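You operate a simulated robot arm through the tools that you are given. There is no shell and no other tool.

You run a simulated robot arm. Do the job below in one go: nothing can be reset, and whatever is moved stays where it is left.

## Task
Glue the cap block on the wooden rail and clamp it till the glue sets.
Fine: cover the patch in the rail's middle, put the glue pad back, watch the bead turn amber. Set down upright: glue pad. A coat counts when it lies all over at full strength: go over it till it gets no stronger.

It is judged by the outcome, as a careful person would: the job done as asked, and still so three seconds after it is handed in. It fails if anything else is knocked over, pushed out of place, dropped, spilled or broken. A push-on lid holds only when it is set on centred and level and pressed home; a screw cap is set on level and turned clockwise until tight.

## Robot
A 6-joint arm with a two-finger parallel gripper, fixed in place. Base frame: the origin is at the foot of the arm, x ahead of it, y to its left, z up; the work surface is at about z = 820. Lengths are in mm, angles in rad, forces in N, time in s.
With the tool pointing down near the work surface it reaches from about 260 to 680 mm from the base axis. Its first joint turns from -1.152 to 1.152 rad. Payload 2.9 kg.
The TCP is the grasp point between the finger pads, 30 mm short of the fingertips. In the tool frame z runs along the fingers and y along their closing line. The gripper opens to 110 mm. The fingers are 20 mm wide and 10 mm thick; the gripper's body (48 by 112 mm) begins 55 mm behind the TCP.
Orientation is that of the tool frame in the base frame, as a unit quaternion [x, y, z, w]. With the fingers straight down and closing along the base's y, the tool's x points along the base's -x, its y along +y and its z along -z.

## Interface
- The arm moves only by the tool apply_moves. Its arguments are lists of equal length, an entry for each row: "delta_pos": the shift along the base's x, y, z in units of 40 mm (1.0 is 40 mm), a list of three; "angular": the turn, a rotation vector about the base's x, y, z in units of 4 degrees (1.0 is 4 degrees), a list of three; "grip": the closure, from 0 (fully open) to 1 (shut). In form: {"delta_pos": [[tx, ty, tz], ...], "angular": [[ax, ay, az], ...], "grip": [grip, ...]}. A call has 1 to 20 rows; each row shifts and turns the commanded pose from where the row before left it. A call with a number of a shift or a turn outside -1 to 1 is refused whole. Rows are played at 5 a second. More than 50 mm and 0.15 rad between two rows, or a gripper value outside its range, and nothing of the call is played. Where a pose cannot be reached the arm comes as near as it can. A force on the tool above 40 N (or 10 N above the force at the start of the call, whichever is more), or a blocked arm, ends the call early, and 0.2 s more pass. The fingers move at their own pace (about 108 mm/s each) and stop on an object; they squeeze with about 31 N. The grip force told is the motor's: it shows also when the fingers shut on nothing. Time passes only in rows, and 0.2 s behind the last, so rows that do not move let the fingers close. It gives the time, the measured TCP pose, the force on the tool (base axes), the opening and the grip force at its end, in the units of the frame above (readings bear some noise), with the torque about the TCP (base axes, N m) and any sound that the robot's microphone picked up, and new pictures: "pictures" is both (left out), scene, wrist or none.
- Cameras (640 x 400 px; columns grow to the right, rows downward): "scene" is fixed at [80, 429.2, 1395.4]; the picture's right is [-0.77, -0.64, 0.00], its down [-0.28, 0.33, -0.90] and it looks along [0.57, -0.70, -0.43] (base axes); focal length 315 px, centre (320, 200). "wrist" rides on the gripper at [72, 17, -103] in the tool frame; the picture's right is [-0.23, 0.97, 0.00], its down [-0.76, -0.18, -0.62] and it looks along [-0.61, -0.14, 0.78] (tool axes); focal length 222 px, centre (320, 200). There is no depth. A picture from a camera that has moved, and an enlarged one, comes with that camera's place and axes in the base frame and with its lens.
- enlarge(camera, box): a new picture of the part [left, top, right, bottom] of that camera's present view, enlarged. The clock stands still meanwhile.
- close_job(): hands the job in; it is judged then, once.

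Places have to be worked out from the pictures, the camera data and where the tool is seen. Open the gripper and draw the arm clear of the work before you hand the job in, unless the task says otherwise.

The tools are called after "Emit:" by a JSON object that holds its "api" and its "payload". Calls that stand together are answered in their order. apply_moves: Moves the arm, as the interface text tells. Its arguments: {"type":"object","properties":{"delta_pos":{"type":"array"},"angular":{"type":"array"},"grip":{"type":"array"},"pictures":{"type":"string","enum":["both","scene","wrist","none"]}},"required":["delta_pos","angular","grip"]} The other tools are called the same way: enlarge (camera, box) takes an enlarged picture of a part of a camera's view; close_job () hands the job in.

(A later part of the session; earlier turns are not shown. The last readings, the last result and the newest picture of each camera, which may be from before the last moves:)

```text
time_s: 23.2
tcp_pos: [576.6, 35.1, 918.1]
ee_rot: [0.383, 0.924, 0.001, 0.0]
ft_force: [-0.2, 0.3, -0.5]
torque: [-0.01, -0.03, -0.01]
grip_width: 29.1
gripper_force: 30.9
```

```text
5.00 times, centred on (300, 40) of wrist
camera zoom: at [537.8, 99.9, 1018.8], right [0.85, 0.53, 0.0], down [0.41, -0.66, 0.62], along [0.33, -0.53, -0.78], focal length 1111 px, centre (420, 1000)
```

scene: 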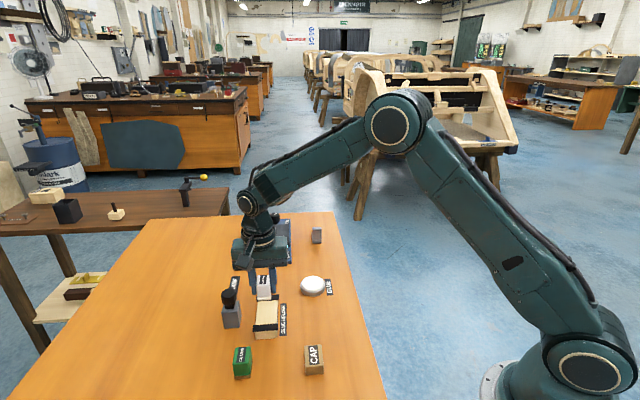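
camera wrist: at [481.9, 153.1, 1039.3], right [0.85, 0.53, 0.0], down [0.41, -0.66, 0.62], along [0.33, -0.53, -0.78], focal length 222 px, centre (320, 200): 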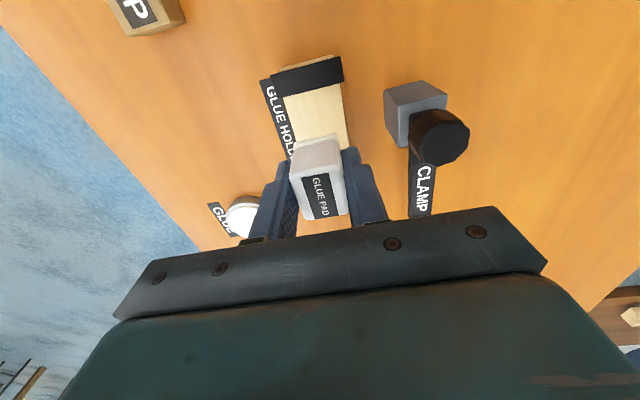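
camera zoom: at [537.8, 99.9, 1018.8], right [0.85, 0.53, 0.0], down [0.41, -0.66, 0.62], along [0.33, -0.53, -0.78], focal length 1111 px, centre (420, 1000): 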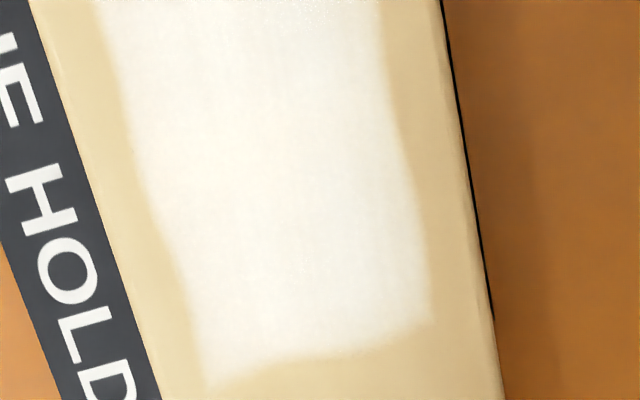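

The centre is strongly white and the edges slightly fainter. I'll go back and run a second full raster (lanes n±8, ±14 mm along).

Emit:
{"api": "apply_moves", "payload": {"delta_pos": [[-0.77, 0.77, 0], [-0.77, 0.77, 0], [-0.157, -0.157, -0.2], [0, 0, -0.5], [0, 0, -0.2], [0.124, -0.124, 0], [0.124, -0.124, 0], [0.124, -0.124, 0], [0.124, -0.124, 0], [0.1414, 0.1414, 0], [-0.124, 0.124, 0], [-0.124, 0.124, 0], [-0.124, 0.124, 0], [-0.124, 0.124, 0], [0.1414, 0.1414, 0], [0.124, -0.124, 0], [0.124, -0.124, 0], [0.124, -0.124, 0], [0.124, -0.124, 0]], "angular": [[0, 0, 0], [0, 0, 0], [0, 0, 0], [0, 0, 0], [0, 0, 0], [0, 0, 0], [0, 0, 0], [0, 0, 0], [0, 0, 0], [0, 0, 0], [0, 0, 0], [0, 0, 0], [0, 0, 0], [0, 0, 0], [0, 0, 0], [0, 0, 0], [0, 0, 0], [0, 0, 0], [0, 0, 0]], "grip": [1, 1, 1, 1, 1, 1, 1, 1, 1, 1, 1, 1, 1, 1, 1, 1, 1, 1, 1], "pictures": "none"}}

Emit:
{"api": "apply_moves", "payload": {"delta_pos": [[-0.1, -0.1, 0.5], [0.275, -0.275, 0.4], [0.5, -0.5, 0], [0.3, -0.3, 0], [0, 0, 0]], "angular": [[0, 0, 0], [0, 0, 0], [0, 0, 0], [0, 0, 0], [0, 0, 0]], "grip": [1, 1, 1, 1, 1], "pictures": "none"}}

Emit:
{"api": "enlarge", "payload": {"camera": "scene", "box": [248, 298, 280, 326]}}

Emit:
{"api": "enlarge", "payload": {"camera": "wrist", "box": [250, 0, 350, 80]}}

```text
time_s: 27.2
tcp_pos: [538.4, 81.1, 881.4]
ee_rot: [0.382, 0.924, 0.0, 0.0]
ft_force: [-3.3, 3.6, 12.4]
torque: [0.07, 0.09, -0.01]
grip_width: 29.2
gripper_force: 30.5
```

```text
time_s: 28.4
tcp_pos: [577.1, 36.1, 919.3]
ee_rot: [0.383, 0.924, -0.001, 0.0]
ft_force: [-0.1, -0.2, -0.4]
torque: [0.01, 0.01, 0.01]
grip_width: 29.2
gripper_force: 31.2
```

```text
14.29 times, centred on (264, 312) of scene
camera zoom: at [80.0, 429.2, 1395.4], right [-0.77, -0.64, 0.0], down [-0.28, 0.33, -0.9], along [0.57, -0.7, -0.43], focal length 4502 px, centre (1120, -1400)
```

zoom: 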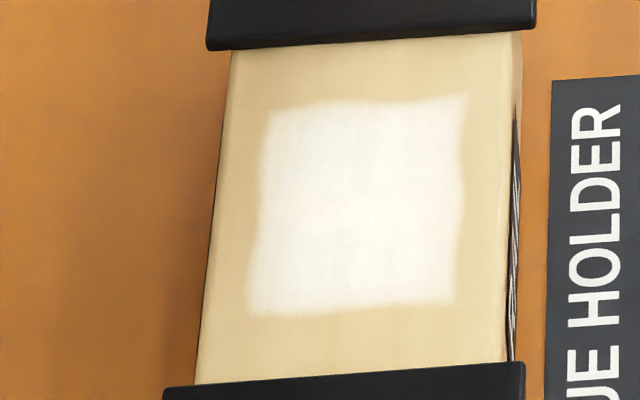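

```text
5.00 times, centred on (300, 40) of wrist
camera zoom: at [538.5, 100.9, 1020.8], right [0.85, 0.53, 0.0], down [0.41, -0.66, 0.62], along [0.33, -0.53, -0.78], focal length 1111 px, centre (420, 1000)
```

zoom: 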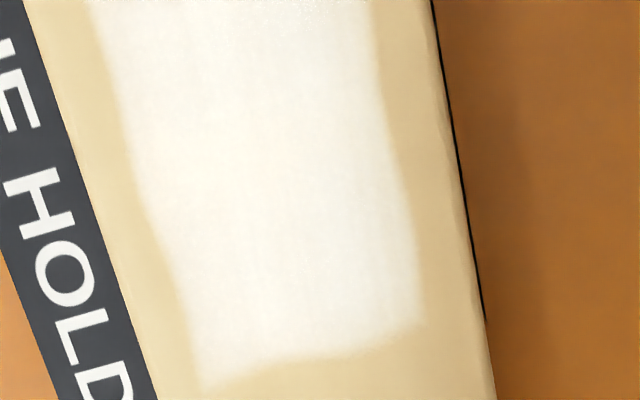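

The coat got a little stronger. I'll re-load the pad on the glue for a third pass, so I can be sure the coat is at full strength.

Emit:
{"api": "apply_moves", "payload": {"delta_pos": [[-0.565, -0.814, 0], [-0.565, -0.814, 0], [-0.565, -0.814, 0], [0, 0, -0.5], [0, 0, -0.4], [0, 0, -0.1], [0, 0, -0.045], [0, 0, 0]], "angular": [[0, 0, 0], [0, 0, 0], [0, 0, 0], [0, 0, 0], [0, 0, 0], [0, 0, 0], [0, 0, 0], [0, 0, 0]], "grip": [1, 1, 1, 1, 1, 1, 1, 1], "pictures": "none"}}

Emit:
{"api": "enlarge", "payload": {"camera": "scene", "box": [290, 255, 350, 305]}}

```text
time_s: 30.2
tcp_pos: [511.0, -61.2, 876.7]
ee_rot: [0.383, 0.924, 0.0, 0.0]
ft_force: [-0.3, 0.9, 2.1]
torque: [0.0, 0.0, 0.01]
grip_width: 29.2
gripper_force: 30.8
```

```text
8.00 times, centred on (320, 280) of scene
camera zoom: at [80.0, 429.2, 1395.4], right [-0.77, -0.64, 0.0], down [-0.28, 0.33, -0.9], along [0.57, -0.7, -0.43], focal length 2521 px, centre (320, -440)
```

zoom: 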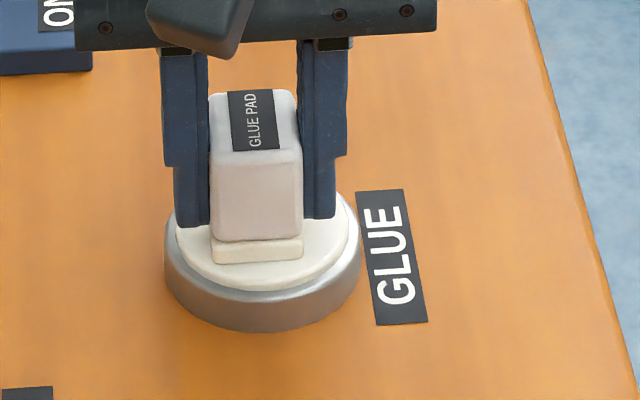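

Contact is light (2 N). I'll press slightly more, then lift and return to the rail for the third raster.

Emit:
{"api": "apply_moves", "payload": {"delta_pos": [[0, 0, -0.02], [0, 0, 0], [0, 0, 0.6], [0, 0, 0.9], [0.046, 0.896, 0], [0.046, 0.896, 0], [0.046, 0.896, 0], [0.046, 0.896, 0], [0, 0, -0.6], [0, 0, -0.5], [0, 0, -0.2], [0, 0, -0.035], [0, 0, 0]], "angular": [[0, 0, 0], [0, 0, 0], [0, 0, 0], [0, 0, 0], [0, 0, 0], [0, 0, 0], [0, 0, 0], [0, 0, 0], [0, 0, 0], [0, 0, 0], [0, 0, 0], [0, 0, 0], [0, 0, 0]], "grip": [1, 1, 1, 1, 1, 1, 1, 1, 1, 1, 1, 1, 1], "pictures": "none"}}

```text
time_s: 33.0
tcp_pos: [517.6, 80.3, 883.0]
ee_rot: [0.383, 0.924, 0.0, 0.0]
ft_force: [-0.6, 0.0, 0.3]
torque: [0.0, 0.02, 0.02]
grip_width: 29.0
gripper_force: 31.3
```

No contact now, so the pad seems to have crept up about 1 mm in the grip. I'll lower until I have about 10–15 N again.

Emit:
{"api": "apply_moves", "payload": {"delta_pos": [[0, 0, -0.02], [0, 0, 0]], "angular": [[0, 0, 0], [0, 0, 0]], "grip": [1, 1], "pictures": "none"}}

Emit:
{"api": "apply_moves", "payload": {"delta_pos": [[0, 0, -0.015], [0, 0, 0]], "angular": [[0, 0, 0], [0, 0, 0]], "grip": [1, 1], "pictures": "none"}}

```text
time_s: 33.6
tcp_pos: [519.5, 78.9, 882.4]
ee_rot: [0.383, 0.924, -0.001, 0.0]
ft_force: [-3.7, 0.1, 9.3]
torque: [-0.04, 0.12, 0.03]
grip_width: 29.2
gripper_force: 31.0
```

```text
time_s: 34.2
tcp_pos: [517.6, 80.3, 881.4]
ee_rot: [0.382, 0.924, 0.0, 0.001]
ft_force: [-3.3, -1.8, 18.3]
torque: [-0.08, 0.2, -0.01]
grip_width: 29.2
gripper_force: 30.4
```

Good pressure (18 N). Running the third raster.

Emit:
{"api": "apply_moves", "payload": {"delta_pos": [[-0.124, 0.124, 0], [-0.124, 0.124, 0], [0.124, -0.124, 0], [0.124, -0.124, 0], [0.124, -0.124, 0], [0.124, -0.124, 0], [0.1414, 0.1414, 0], [-0.124, 0.124, 0], [-0.124, 0.124, 0], [-0.124, 0.124, 0], [-0.124, 0.124, 0], [0.1414, 0.1414, 0], [0.124, -0.124, 0], [0.124, -0.124, 0], [0.124, -0.124, 0], [0.124, -0.124, 0], [-0.1414, -0.1414, 0], [-0.1414, -0.1414, 0], [0, 0, 0]], "angular": [[0, 0, 0], [0, 0, 0], [0, 0, 0], [0, 0, 0], [0, 0, 0], [0, 0, 0], [0, 0, 0], [0, 0, 0], [0, 0, 0], [0, 0, 0], [0, 0, 0], [0, 0, 0], [0, 0, 0], [0, 0, 0], [0, 0, 0], [0, 0, 0], [0, 0, 0], [0, 0, 0], [0, 0, 0]], "grip": [1, 1, 1, 1, 1, 1, 1, 1, 1, 1, 1, 1, 1, 1, 1, 1, 1, 1, 1], "pictures": "none"}}

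Emit:
{"api": "apply_moves", "payload": {"delta_pos": [[0, 0, 0.5], [0.275, -0.275, 0.4], [0.5, -0.5, 0], [0.3, -0.3, 0], [0, 0, 0]], "angular": [[0, 0, 0], [0, 0, 0], [0, 0, 0], [0, 0, 0], [0, 0, 0]], "grip": [1, 1, 1, 1, 1], "pictures": "none"}}

Emit:
{"api": "enlarge", "payload": {"camera": "scene", "box": [248, 298, 280, 326]}}

Emit:
{"api": "enlarge", "payload": {"camera": "wrist", "box": [250, 0, 350, 80]}}

```text
time_s: 38.2
tcp_pos: [529.3, 70.8, 880.2]
ee_rot: [0.383, 0.924, 0.001, 0.002]
ft_force: [6.5, 4.1, 20.5]
torque: [0.05, -0.21, -0.01]
grip_width: 28.7
gripper_force: 31.4
```

```text
time_s: 39.4
tcp_pos: [571.9, 27.5, 916.2]
ee_rot: [0.383, 0.924, -0.001, 0.0]
ft_force: [-0.2, -0.3, -0.8]
torque: [-0.02, 0.01, 0.03]
grip_width: 29.2
gripper_force: 31.2
```

```text
14.29 times, centred on (264, 312) of scene
camera zoom: at [80.0, 429.2, 1395.4], right [-0.77, -0.64, 0.0], down [-0.28, 0.33, -0.9], along [0.57, -0.7, -0.43], focal length 4502 px, centre (1120, -1400)
```

zoom: 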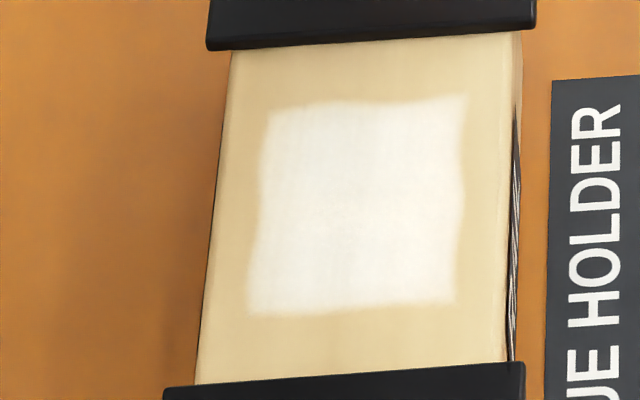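

```text
5.00 times, centred on (300, 40) of wrist
camera zoom: at [532.7, 92.7, 1017.3], right [0.85, 0.53, 0.0], down [0.41, -0.66, 0.62], along [0.33, -0.53, -0.78], focal length 1111 px, centre (420, 1000)
```

zoom: 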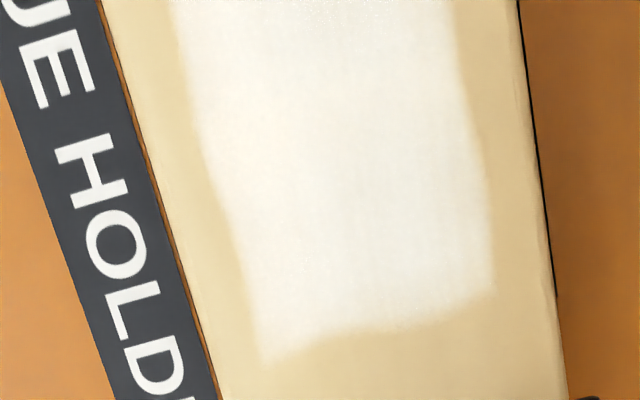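

There is no visible change between the second and third passes: the coat is even and at full strength over the patch. Now I'll carry the pad back above its original place and lower it close to the table.

Emit:
{"api": "apply_moves", "payload": {"delta_pos": [[-0.981, -0.136, 0], [-0.981, -0.136, 0], [-0.981, -0.136, 0], [-0.981, -0.136, 0], [0, 0, -0.6], [0, 0, -0.5], [0, 0, -0.25], [0, 0, 0]], "angular": [[0, 0, 0], [0, 0, 0], [0, 0, 0], [0, 0, 0], [0, 0, 0], [0, 0, 0], [0, 0, 0], [0, 0, 0]], "grip": [1, 1, 1, 1, 1, 1, 1, 1]}}

Emit:
{"api": "enlarge", "payload": {"camera": "scene", "box": [290, 280, 370, 340]}}

Emit:
{"api": "enlarge", "payload": {"camera": "wrist", "box": [380, 20, 640, 200]}}

```text
time_s: 41.2
tcp_pos: [413.4, 5.2, 861.8]
ee_rot: [0.383, 0.924, 0.001, 0.0]
ft_force: [0.6, -0.8, -0.4]
torque: [-0.03, 0.0, 0.01]
grip_width: 29.0
gripper_force: 31.3
camera wrist: at [374.8, 71.1, 963.6], right [0.85, 0.53, 0.0], down [0.41, -0.66, 0.62], along [0.33, -0.53, -0.78], focal length 222 px, centre (320, 200)
```

scene: 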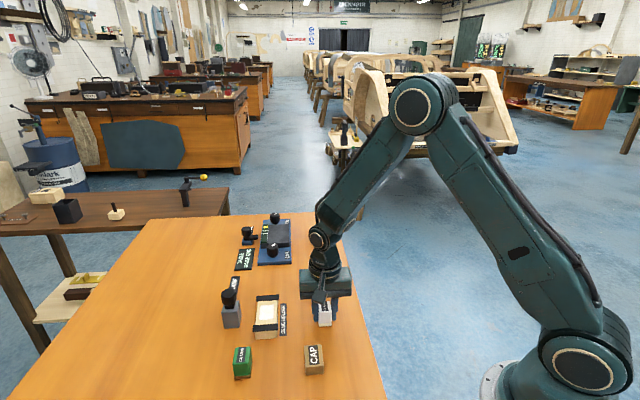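
wrist: 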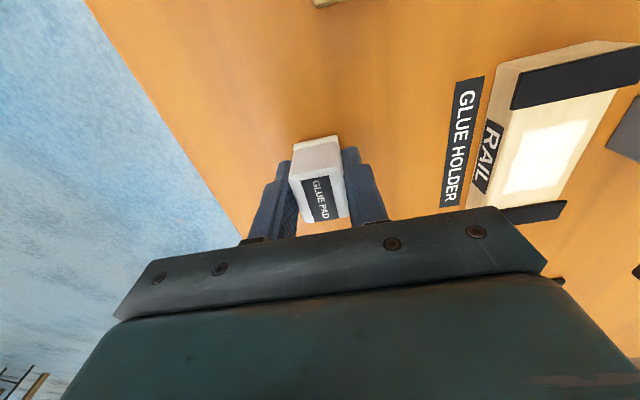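

```text
6.67 times, centred on (330, 310) of scene
camera zoom: at [80.0, 429.2, 1395.4], right [-0.77, -0.64, 0.0], down [-0.28, 0.33, -0.9], along [0.57, -0.7, -0.43], focal length 2101 px, centre (253, -533)
```

zoom: 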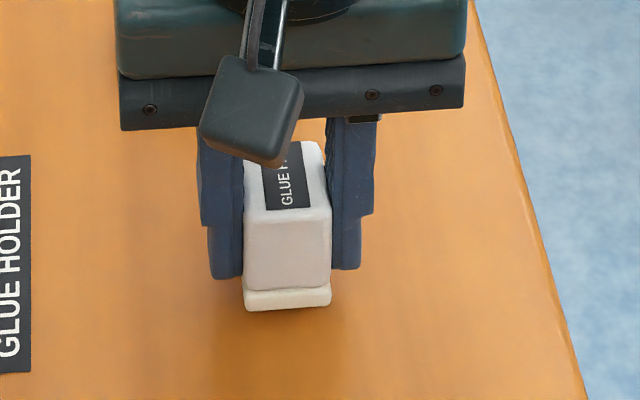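

```text
2.22 times, centred on (510, 110) of wrist
camera zoom: at [374.8, 71.1, 963.6], right [0.85, 0.53, 0.0], down [0.41, -0.66, 0.62], along [0.33, -0.53, -0.78], focal length 494 px, centre (-102, 400)
```

zoom: 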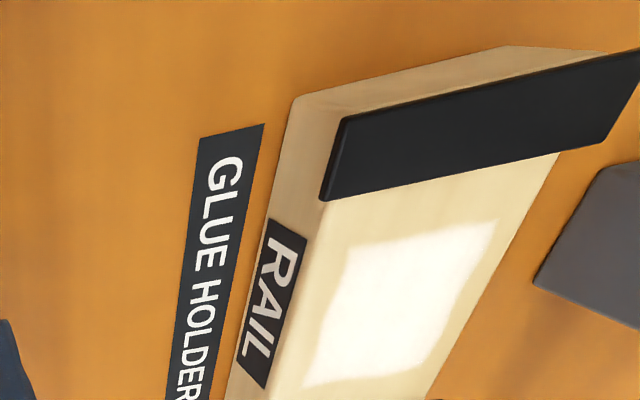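

The coat looks even from this angle as well. The pad is hovering about 4 mm over its original spot, so I'll step down to touch the table.

Emit:
{"api": "apply_moves", "payload": {"delta_pos": [[0, 0, -0.05], [0, 0, -0.025], [0, 0, 0]], "angular": [[0, 0, 0], [0, 0, 0], [0, 0, 0]], "grip": [1, 1, 1], "pictures": "none"}}

Emit:
{"api": "apply_moves", "payload": {"delta_pos": [[0, 0, -0.02], [0, 0, 0]], "angular": [[0, 0, 0], [0, 0, 0]], "grip": [1, 1], "pictures": "none"}}

```text
time_s: 42.0
tcp_pos: [413.9, 5.4, 860.2]
ee_rot: [0.383, 0.924, 0.001, 0.0]
ft_force: [0.1, 0.1, -0.3]
torque: [0.02, 0.01, -0.03]
grip_width: 29.0
gripper_force: 31.2
```

```text
time_s: 42.6
tcp_pos: [413.4, 6.8, 858.5]
ee_rot: [0.383, 0.924, 0.0, -0.001]
ft_force: [0.3, 0.7, -0.7]
torque: [0.0, 0.03, 0.0]
grip_width: 29.2
gripper_force: 30.6
```

Commanded z is 859.1 and there is still no contact; I'll take further small steps.

Emit:
{"api": "apply_moves", "payload": {"delta_pos": [[0, 0, -0.015], [0, 0, 0]], "angular": [[0, 0, 0], [0, 0, 0]], "grip": [1, 1], "pictures": "none"}}

Emit:
{"api": "apply_moves", "payload": {"delta_pos": [[0, 0, -0.015], [0, 0, 0]], "angular": [[0, 0, 0], [0, 0, 0]], "grip": [1, 1], "pictures": "none"}}

```text
time_s: 43.2
tcp_pos: [413.5, 6.6, 858.2]
ee_rot: [0.383, 0.924, 0.0, 0.0]
ft_force: [-0.1, 0.3, 0.1]
torque: [-0.01, 0.0, 0.01]
grip_width: 29.2
gripper_force: 30.7
```

```text
time_s: 43.8
tcp_pos: [413.6, 6.4, 857.4]
ee_rot: [0.383, 0.924, 0.0, 0.0]
ft_force: [-0.3, -0.7, 0.0]
torque: [-0.02, 0.01, 0.01]
grip_width: 29.1
gripper_force: 31.4
```

Still clear; continuing down.

Emit:
{"api": "apply_moves", "payload": {"delta_pos": [[0, 0, -0.02], [0, 0, 0]], "angular": [[0, 0, 0], [0, 0, 0]], "grip": [1, 1], "pictures": "none"}}

Emit:
{"api": "apply_moves", "payload": {"delta_pos": [[0, 0, -0.015], [0, 0, 0]], "angular": [[0, 0, 0], [0, 0, 0]], "grip": [1, 1], "pictures": "none"}}

Emit:
{"api": "enlarge", "payload": {"camera": "scene", "box": [290, 280, 370, 340]}}

```text
time_s: 44.4
tcp_pos: [414.1, 6.5, 856.3]
ee_rot: [0.383, 0.924, -0.001, -0.001]
ft_force: [-1.7, 0.6, 6.1]
torque: [-0.04, 0.04, -0.04]
grip_width: 29.4
gripper_force: 31.0
```

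```text
time_s: 45.0
tcp_pos: [413.8, 6.6, 856.7]
ee_rot: [0.383, 0.924, 0.0, 0.001]
ft_force: [-5.4, -1.5, 21.7]
torque: [-0.07, 0.17, -0.02]
grip_width: 28.8
gripper_force: 30.8
```

```text
6.67 times, centred on (330, 310) of scene
camera zoom: at [79.6, 429.1, 1395.5], right [-0.77, -0.64, 0.0], down [-0.28, 0.33, -0.9], along [0.57, -0.7, -0.43], focal length 2101 px, centre (253, -533)
```

zoom: 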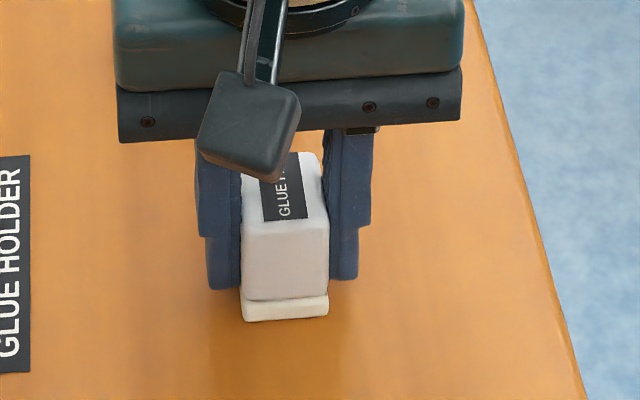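

The pad is on the table. I'll ease the pressure, open the fingers, and rise straight up.

Emit:
{"api": "apply_moves", "payload": {"delta_pos": [[0, 0, 0.012], [0, 0, 0], [0, 0, 0], [0, 0, 0]], "angular": [[0, 0, 0], [0, 0, 0], [0, 0, 0], [0, 0, 0]], "grip": [1, 0.4, 0.4, 0.4], "pictures": "none"}}

Emit:
{"api": "apply_moves", "payload": {"delta_pos": [[0, 0, 0.5], [0, 0, 1.0], [0, 0, 1.0], [0, 0, 0.5], [0, 0, 0]], "angular": [[0, 0, 0], [0, 0, 0], [0, 0, 0], [0, 0, 0], [0, 0, 0]], "grip": [0.4, 0.4, 0.4, 0.4, 0.4]}}

Emit:
{"api": "enlarge", "payload": {"camera": "scene", "box": [290, 280, 370, 340]}}

Emit:
{"api": "enlarge", "payload": {"camera": "wrist", "box": [260, 60, 380, 180]}}

```text
time_s: 46.0
tcp_pos: [413.5, 6.6, 855.4]
ee_rot: [0.383, 0.924, 0.001, 0.0]
ft_force: [0.0, 0.2, 0.7]
torque: [0.01, -0.02, -0.02]
grip_width: 65.7
gripper_force: 0.0
```

```text
time_s: 47.2
tcp_pos: [414.3, 6.5, 976.5]
ee_rot: [0.383, 0.924, 0.0, 0.001]
ft_force: [-0.6, -0.5, 0.4]
torque: [0.0, -0.02, -0.01]
grip_width: 65.9
gripper_force: 0.0
camera wrist: at [376.1, 71.2, 1078.6], right [0.85, 0.53, 0.0], down [0.41, -0.66, 0.62], along [0.33, -0.53, -0.78], focal length 222 px, centre (320, 200)
```

scene: 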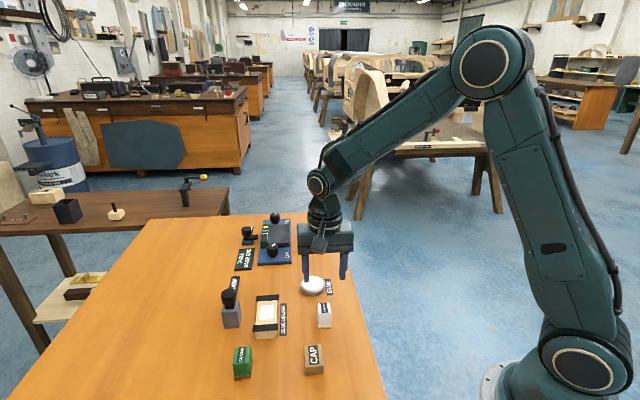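
wrist: 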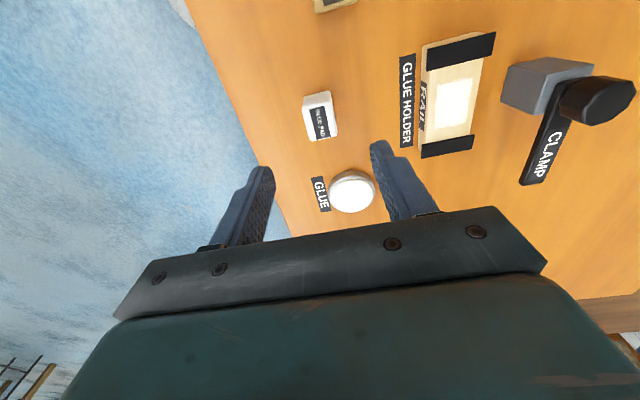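

```text
6.67 times, centred on (330, 310) of scene
camera zoom: at [80.0, 429.2, 1395.4], right [-0.77, -0.64, 0.0], down [-0.28, 0.33, -0.9], along [0.57, -0.7, -0.43], focal length 2101 px, centre (253, -533)
```

zoom: 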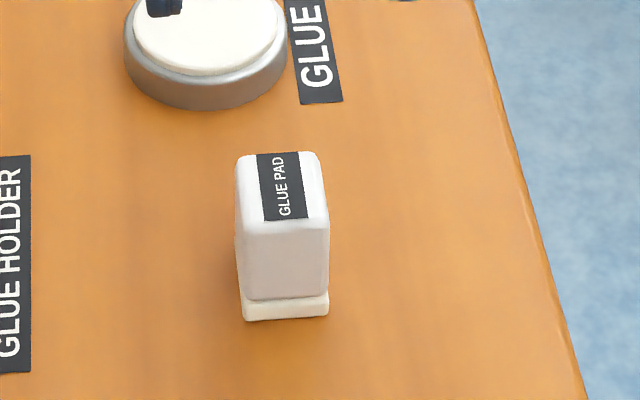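

```text
3.33 times, centred on (320, 120) of wrist
camera zoom: at [376.1, 71.2, 1078.6], right [0.85, 0.53, 0.0], down [0.41, -0.66, 0.62], along [0.33, -0.53, -0.78], focal length 740 px, centre (320, 467)
```

zoom: 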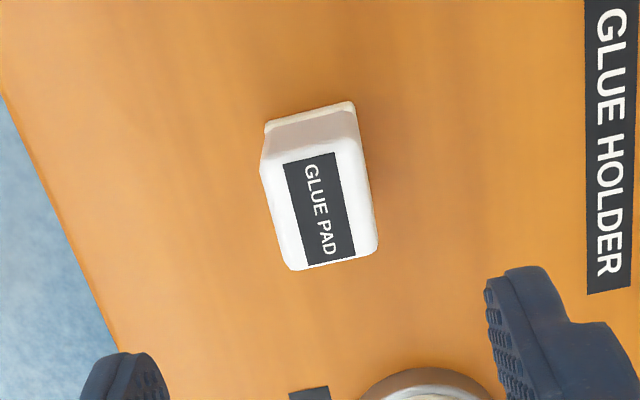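

The glue pad stands upright in its place. Next I'll hover over the cap block near (365, 106).

Emit:
{"api": "apply_moves", "payload": {"delta_pos": [[-0.41, 0.84, 0.1], [-0.41, 0.84, 0.1], [-0.41, 0.84, 0], [0, 0, 0]], "angular": [[0, 0, 0], [0, 0, 0], [0, 0, 0], [0, 0, 0]], "grip": [0.4, 0.4, 0.4, 0.4]}}

Emit:
{"api": "enlarge", "payload": {"camera": "wrist", "box": [260, 60, 380, 180]}}

Emit:
{"api": "enlarge", "payload": {"camera": "scene", "box": [290, 330, 340, 380]}}

```text
time_s: 48.2
tcp_pos: [367.4, 108.3, 986.3]
ee_rot: [0.383, 0.924, 0.0, 0.0]
ft_force: [1.3, -0.2, 0.1]
torque: [-0.01, -0.03, 0.0]
grip_width: 66.0
gripper_force: 0.1
camera wrist: at [328.1, 173.2, 1087.1], right [0.85, 0.53, 0.0], down [0.41, -0.66, 0.62], along [0.33, -0.53, -0.78], focal length 222 px, centre (320, 200)
```

scene: 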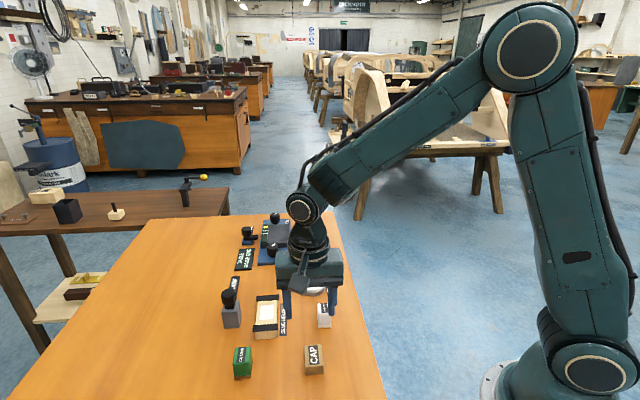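
wrist: 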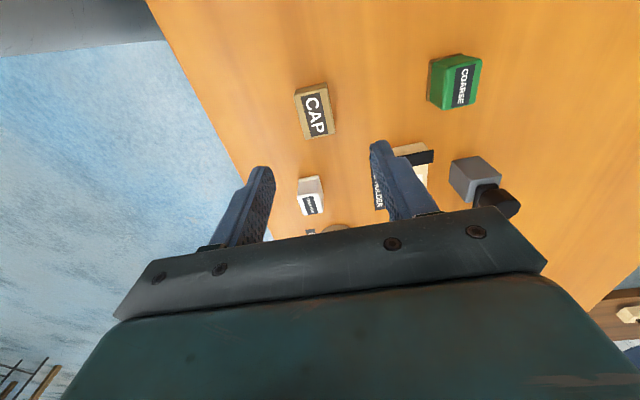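

```text
3.33 times, centred on (320, 120) of wrist
camera zoom: at [328.1, 173.2, 1087.1], right [0.85, 0.53, 0.0], down [0.41, -0.66, 0.62], along [0.33, -0.53, -0.78], focal length 740 px, centre (320, 467)
```

zoom: 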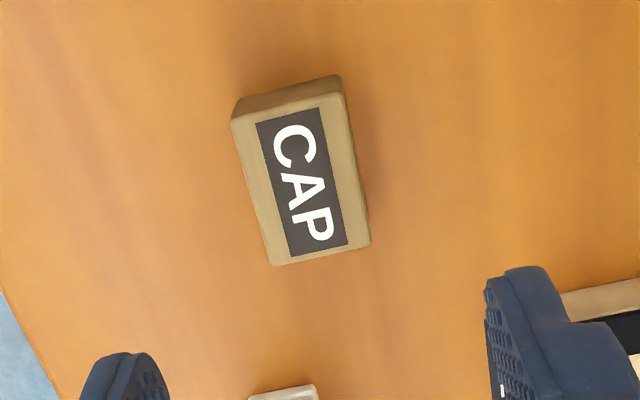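

```text
8.00 times, centred on (315, 355) of scene
camera zoom: at [80.0, 429.2, 1395.4], right [-0.77, -0.64, 0.0], down [-0.28, 0.33, -0.9], along [0.57, -0.7, -0.43], focal length 2521 px, centre (360, -1040)
```

zoom: 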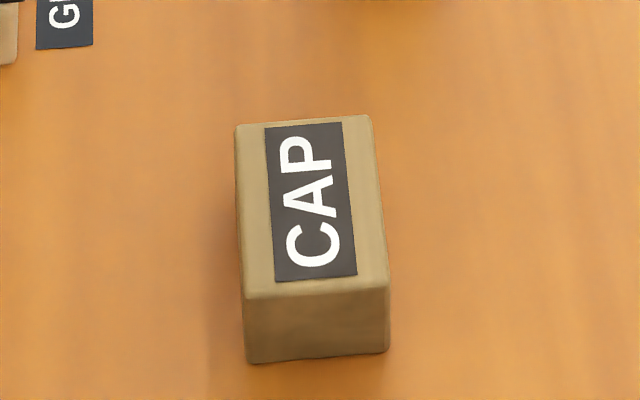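

The cap's centre is at (364, 105), top z about 848, size about 47 by 34 by 27, long axis at −45°: it matches the patch. I'll descend and check before gripping.

Emit:
{"api": "apply_moves", "payload": {"delta_pos": [[-0.027, -0.02, -0.9], [0, 0, -0.9], [0, 0, -0.7], [0, 0, 0]], "angular": [[0, 0, 0], [0, 0, 0], [0, 0, 0], [0, 0, 0]], "grip": [0.4, 0.4, 0.4, 0.4], "pictures": "none"}}

Emit:
{"api": "enlarge", "payload": {"camera": "wrist", "box": [220, 80, 420, 240]}}

Emit:
{"api": "enlarge", "payload": {"camera": "scene", "box": [270, 310, 360, 390]}}

```text
time_s: 49.2
tcp_pos: [364.9, 106.9, 884.1]
ee_rot: [0.383, 0.924, 0.0, 0.0]
ft_force: [-0.1, -0.4, 0.0]
torque: [0.05, -0.01, 0.02]
grip_width: 66.3
gripper_force: 0.0
```

```text
2.50 times, centred on (320, 160) of wrist
camera zoom: at [325.8, 171.6, 986.1], right [0.85, 0.53, 0.0], down [0.41, -0.66, 0.62], along [0.33, -0.53, -0.78], focal length 555 px, centre (320, 300)
```

zoom: 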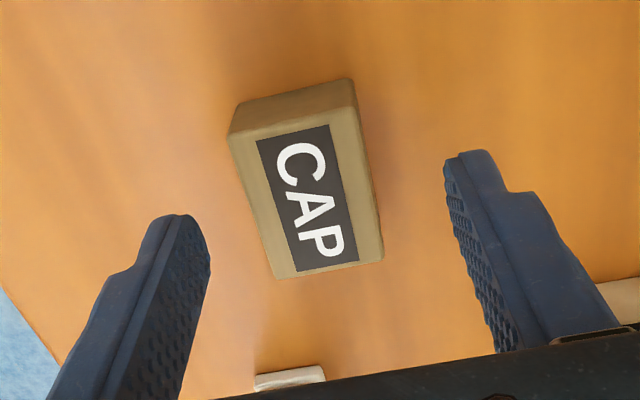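

```text
5.00 times, centred on (315, 350) of scene
camera zoom: at [80.0, 429.2, 1395.4], right [-0.77, -0.64, 0.0], down [-0.28, 0.33, -0.9], along [0.57, -0.7, -0.43], focal length 1576 px, centre (345, -550)
```

zoom: 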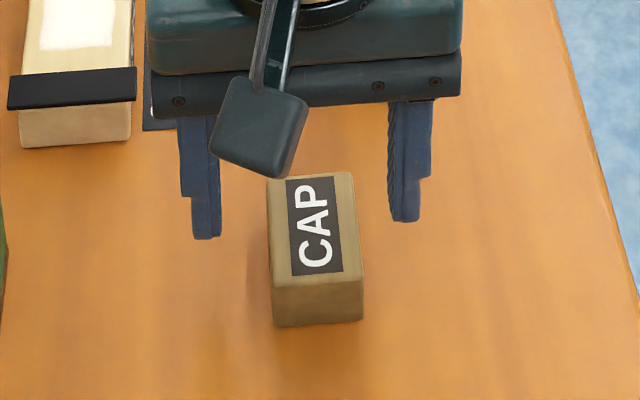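

The fingers are centred on the cap. I'll lower 29 mm and close.

Emit:
{"api": "apply_moves", "payload": {"delta_pos": [[-0.02, 0.02, -0.4], [0, 0, -0.325], [0, 0, 0], [0, 0, 0], [0, 0, 0], [0, 0, 0]], "angular": [[0, 0, 0], [0, 0, 0], [0, 0, 0], [0, 0, 0], [0, 0, 0], [0, 0, 0]], "grip": [0.4, 0.4, 0.4, 1, 1, 1], "pictures": "none"}}

Emit:
{"api": "apply_moves", "payload": {"delta_pos": [[0, 0, 0.3], [0, 0, 0.7], [0, 0, 1.0], [0, 0, 0]], "angular": [[0, 0, 0], [0, 0, 0], [0, 0, 0], [0, 0, 0]], "grip": [1, 1, 1, 1]}}

Emit:
{"api": "enlarge", "payload": {"camera": "wrist", "box": [220, 80, 420, 240]}}

Emit:
{"api": "enlarge", "payload": {"camera": "scene", "box": [230, 240, 350, 340]}}

```text
time_s: 50.6
tcp_pos: [364.7, 108.6, 854.6]
ee_rot: [0.383, 0.924, 0.0, 0.0]
ft_force: [-1.0, -0.9, -0.2]
torque: [-0.01, 0.0, 0.0]
grip_width: 34.5
gripper_force: 31.4
```

```text
time_s: 51.6
tcp_pos: [361.5, 105.3, 934.8]
ee_rot: [0.383, 0.924, 0.0, 0.001]
ft_force: [0.0, -0.2, -0.7]
torque: [-0.02, 0.03, -0.02]
grip_width: 34.7
gripper_force: 31.2
camera wrist: at [323.2, 169.7, 1036.3], right [0.85, 0.53, 0.0], down [0.41, -0.66, 0.62], along [0.33, -0.53, -0.78], focal length 222 px, centre (320, 200)
```

scene: 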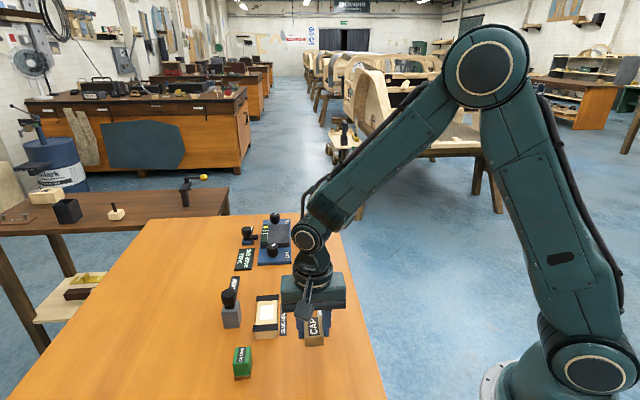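
wrist: 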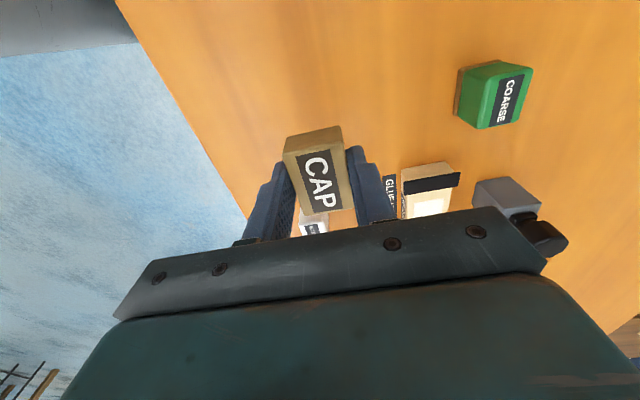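

```text
2.50 times, centred on (320, 160) of wrist
camera zoom: at [323.2, 169.7, 1036.3], right [0.85, 0.53, 0.0], down [0.41, -0.66, 0.62], along [0.33, -0.53, -0.78], focal length 555 px, centre (320, 300)
```

zoom: 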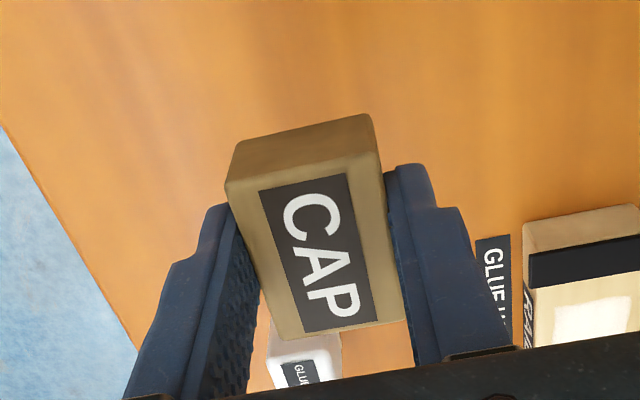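

```text
4.00 times, centred on (290, 290) of scene
camera zoom: at [80.0, 429.2, 1395.4], right [-0.77, -0.64, 0.0], down [-0.28, 0.33, -0.9], along [0.57, -0.7, -0.43], focal length 1260 px, centre (440, -160)
```

zoom: 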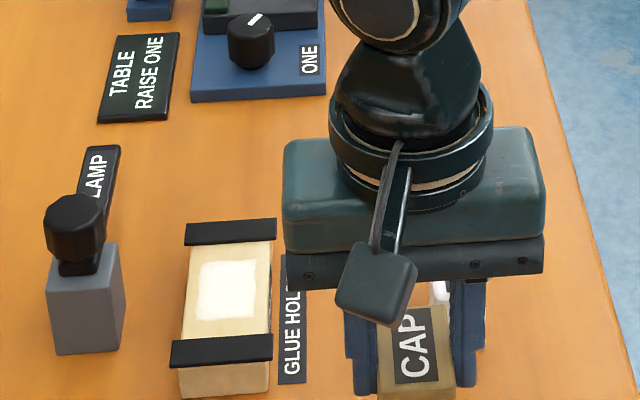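

The cap is held firmly. From both cameras the patch's centre is at about (524, 86) and the cap sits within about 1 mm of the TCP. I'll carry it over the patch and stop about 5 mm above.

Emit:
{"api": "apply_moves", "payload": {"delta_pos": [[0.803, -0.1005, 0], [0.803, -0.1005, 0], [0.803, -0.1005, 0], [0.803, -0.1005, 0], [0.803, -0.1005, 0], [0, 0, -0.5], [0, 0, -0.5], [0, 0, -0.25], [0, 0, 0]], "angular": [[0, 0, 0], [0, 0, 0], [0, 0, 0], [0, 0, 0], [0, 0, 0], [0, 0, 0], [0, 0, 0], [0, 0, 0], [0, 0, 0]], "grip": [1, 1, 1, 1, 1, 1, 1, 1, 1]}}

Emit:
{"api": "enlarge", "payload": {"camera": "wrist", "box": [220, 60, 460, 240]}}

Emit:
{"api": "enlarge", "payload": {"camera": "scene", "box": [230, 270, 300, 350]}}

```text
time_s: 53.6
tcp_pos: [522.4, 86.2, 885.0]
ee_rot: [0.383, 0.924, -0.001, -0.001]
ft_force: [-1.4, -0.4, 0.0]
torque: [0.02, -0.05, 0.01]
grip_width: 34.7
gripper_force: 30.7
camera wrist: at [484.2, 150.6, 986.6], right [0.85, 0.53, 0.0], down [0.41, -0.66, 0.62], along [0.33, -0.53, -0.78], focal length 222 px, centre (320, 200)
```

scene: 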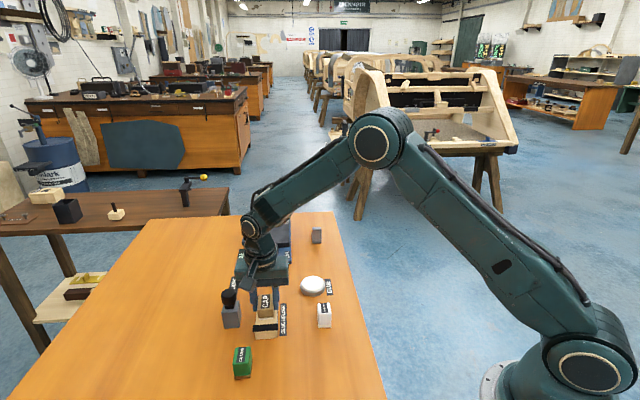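
wrist: 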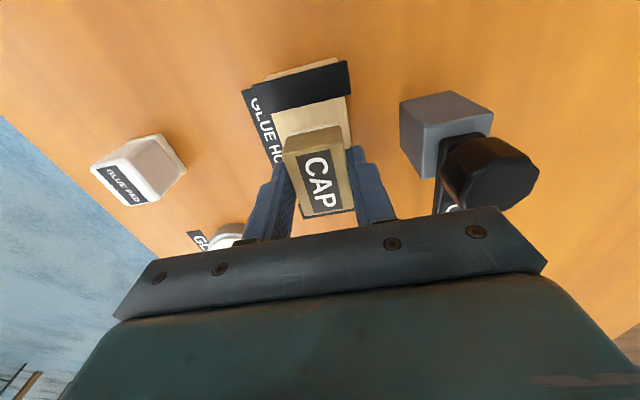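

```text
2.22 times, centred on (340, 150) of wrist
camera zoom: at [484.2, 150.6, 986.6], right [0.85, 0.53, 0.0], down [0.41, -0.66, 0.62], along [0.33, -0.53, -0.78], focal length 494 px, centre (276, 311)
```

zoom: 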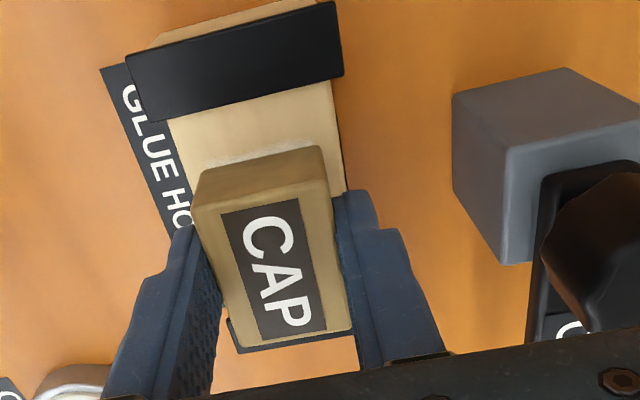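

```text
5.00 times, centred on (265, 310) of scene
camera zoom: at [80.0, 429.2, 1395.4], right [-0.77, -0.64, 0.0], down [-0.28, 0.33, -0.9], along [0.57, -0.7, -0.43], focal length 1576 px, centre (595, -350)
```

zoom: 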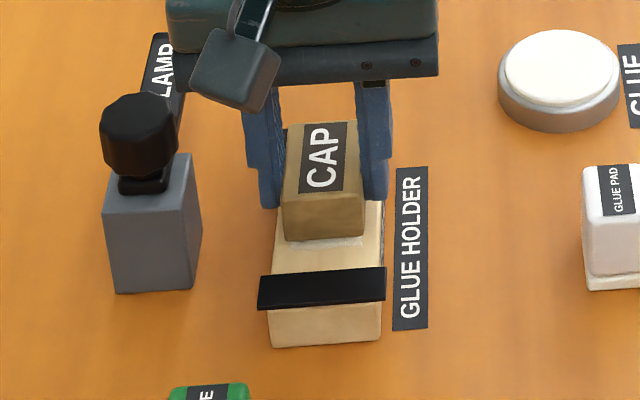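

The cap lines up with the patch in both views. I'll lower it gently onto the glue.

Emit:
{"api": "apply_moves", "payload": {"delta_pos": [[0, 0, -0.075], [0, 0, -0.05], [0, 0, 0]], "angular": [[0, 0, 0], [0, 0, 0], [0, 0, 0]], "grip": [1, 1, 1], "pictures": "none"}}

Emit:
{"api": "apply_moves", "payload": {"delta_pos": [[0, 0, -0.025], [0, 0, 0]], "angular": [[0, 0, 0], [0, 0, 0]], "grip": [1, 1], "pictures": "none"}}

Emit:
{"api": "apply_moves", "payload": {"delta_pos": [[0, 0, -0.02], [0, 0, 0]], "angular": [[0, 0, 0], [0, 0, 0]], "grip": [1, 1], "pictures": "none"}}

```text
time_s: 54.4
tcp_pos: [523.4, 87.3, 880.6]
ee_rot: [0.383, 0.924, 0.0, -0.001]
ft_force: [0.1, -0.1, -0.3]
torque: [0.02, -0.01, 0.02]
grip_width: 34.6
gripper_force: 30.7
```

```text
time_s: 55.0
tcp_pos: [523.8, 87.3, 879.6]
ee_rot: [0.382, 0.924, -0.001, 0.0]
ft_force: [-0.6, -0.1, 2.8]
torque: [-0.03, -0.03, -0.02]
grip_width: 34.7
gripper_force: 31.3
```

```text
time_s: 55.6
tcp_pos: [522.7, 85.8, 878.9]
ee_rot: [0.382, 0.924, 0.001, 0.001]
ft_force: [-1.6, -1.1, 13.0]
torque: [-0.04, 0.09, -0.03]
grip_width: 34.6
gripper_force: 30.1
```

The cap is seated on the glue at 13 N. I'll check the picture before releasing.

Emit:
{"api": "enlarge", "payload": {"camera": "wrist", "box": [220, 60, 460, 240]}}

Emit:
{"api": "enlarge", "payload": {"camera": "scene", "box": [230, 270, 300, 350]}}

```text
2.22 times, centred on (340, 150) of wrist
camera zoom: at [484.8, 151.3, 981.1], right [0.85, 0.53, 0.0], down [0.41, -0.66, 0.62], along [0.33, -0.53, -0.78], focal length 494 px, centre (276, 311)
```

zoom: 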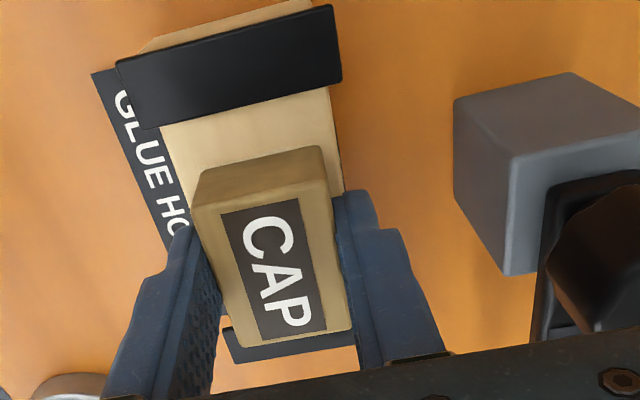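

```text
5.00 times, centred on (265, 310) of scene
camera zoom: at [79.8, 429.1, 1395.5], right [-0.77, -0.64, 0.0], down [-0.28, 0.33, -0.9], along [0.57, -0.7, -0.43], focal length 1576 px, centre (595, -350)
```

zoom: 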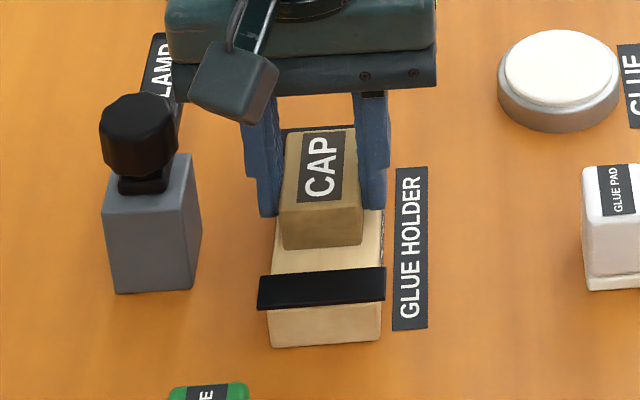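

The cap covers the patch with no white showing. I'll ease off, open the fingers and rise straight up.

Emit:
{"api": "apply_moves", "payload": {"delta_pos": [[0, 0, 0.01], [0, 0, 0], [0, 0, 0], [0, 0, 0]], "angular": [[0, 0, 0], [0, 0, 0], [0, 0, 0], [0, 0, 0]], "grip": [1, 0.5, 0.5, 0.5], "pictures": "none"}}

Emit:
{"api": "apply_moves", "payload": {"delta_pos": [[0, 0, 0.5], [0, 0, 1.0], [0, 0, 1.0], [0, 0, 0]], "angular": [[0, 0, 0], [0, 0, 0], [0, 0, 0], [0, 0, 0]], "grip": [0.5, 0.5, 0.5, 0.5]}}

Emit:
{"api": "enlarge", "payload": {"camera": "wrist", "box": [280, 60, 520, 220]}}

Emit:
{"api": "enlarge", "payload": {"camera": "scene", "box": [210, 270, 290, 350]}}

```text
time_s: 56.6
tcp_pos: [523.2, 87.9, 879.9]
ee_rot: [0.383, 0.924, 0.001, 0.0]
ft_force: [0.0, -0.1, -0.7]
torque: [-0.01, 0.03, 0.01]
grip_width: 54.8
gripper_force: 0.0
```

```text
time_s: 57.6
tcp_pos: [523.2, 87.7, 978.6]
ee_rot: [0.382, 0.924, 0.001, 0.0]
ft_force: [0.4, -0.9, 0.6]
torque: [-0.01, 0.04, 0.0]
grip_width: 55.1
gripper_force: 0.1
camera wrist: at [483.9, 153.2, 1080.0], right [0.85, 0.53, 0.0], down [0.41, -0.66, 0.62], along [0.33, -0.53, -0.78], focal length 222 px, centre (320, 200)
```

scene: 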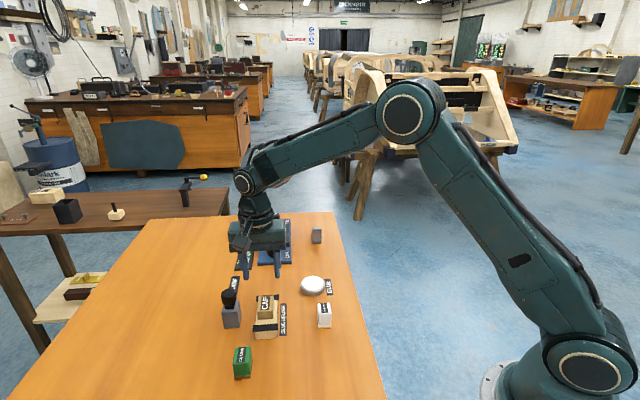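
wrist: 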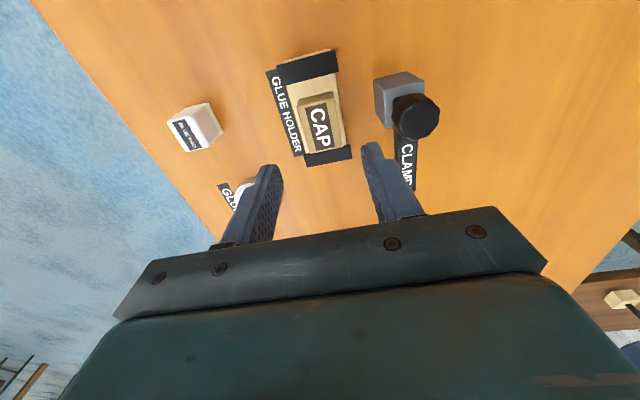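

```text
2.50 times, centred on (400, 140) of wrist
camera zoom: at [483.9, 153.2, 1080.0], right [0.85, 0.53, 0.0], down [0.41, -0.66, 0.62], along [0.33, -0.53, -0.78], focal length 555 px, centre (120, 350)
```

zoom: 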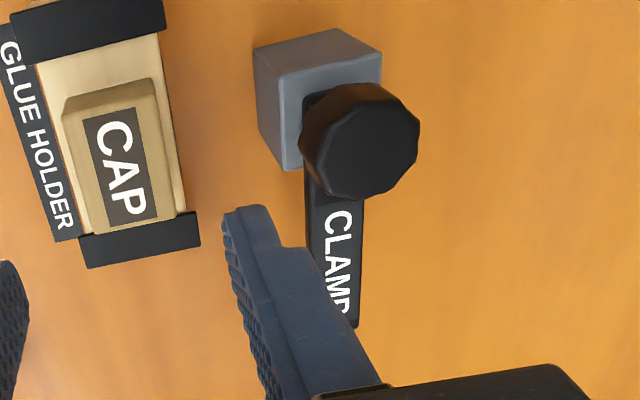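

```text
5.00 times, centred on (250, 310) of scene
camera zoom: at [80.0, 429.2, 1395.4], right [-0.77, -0.64, 0.0], down [-0.28, 0.33, -0.9], along [0.57, -0.7, -0.43], focal length 1576 px, centre (670, -350)
```

zoom: 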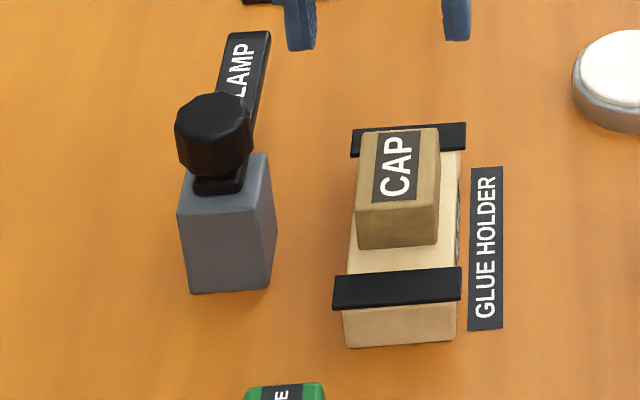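

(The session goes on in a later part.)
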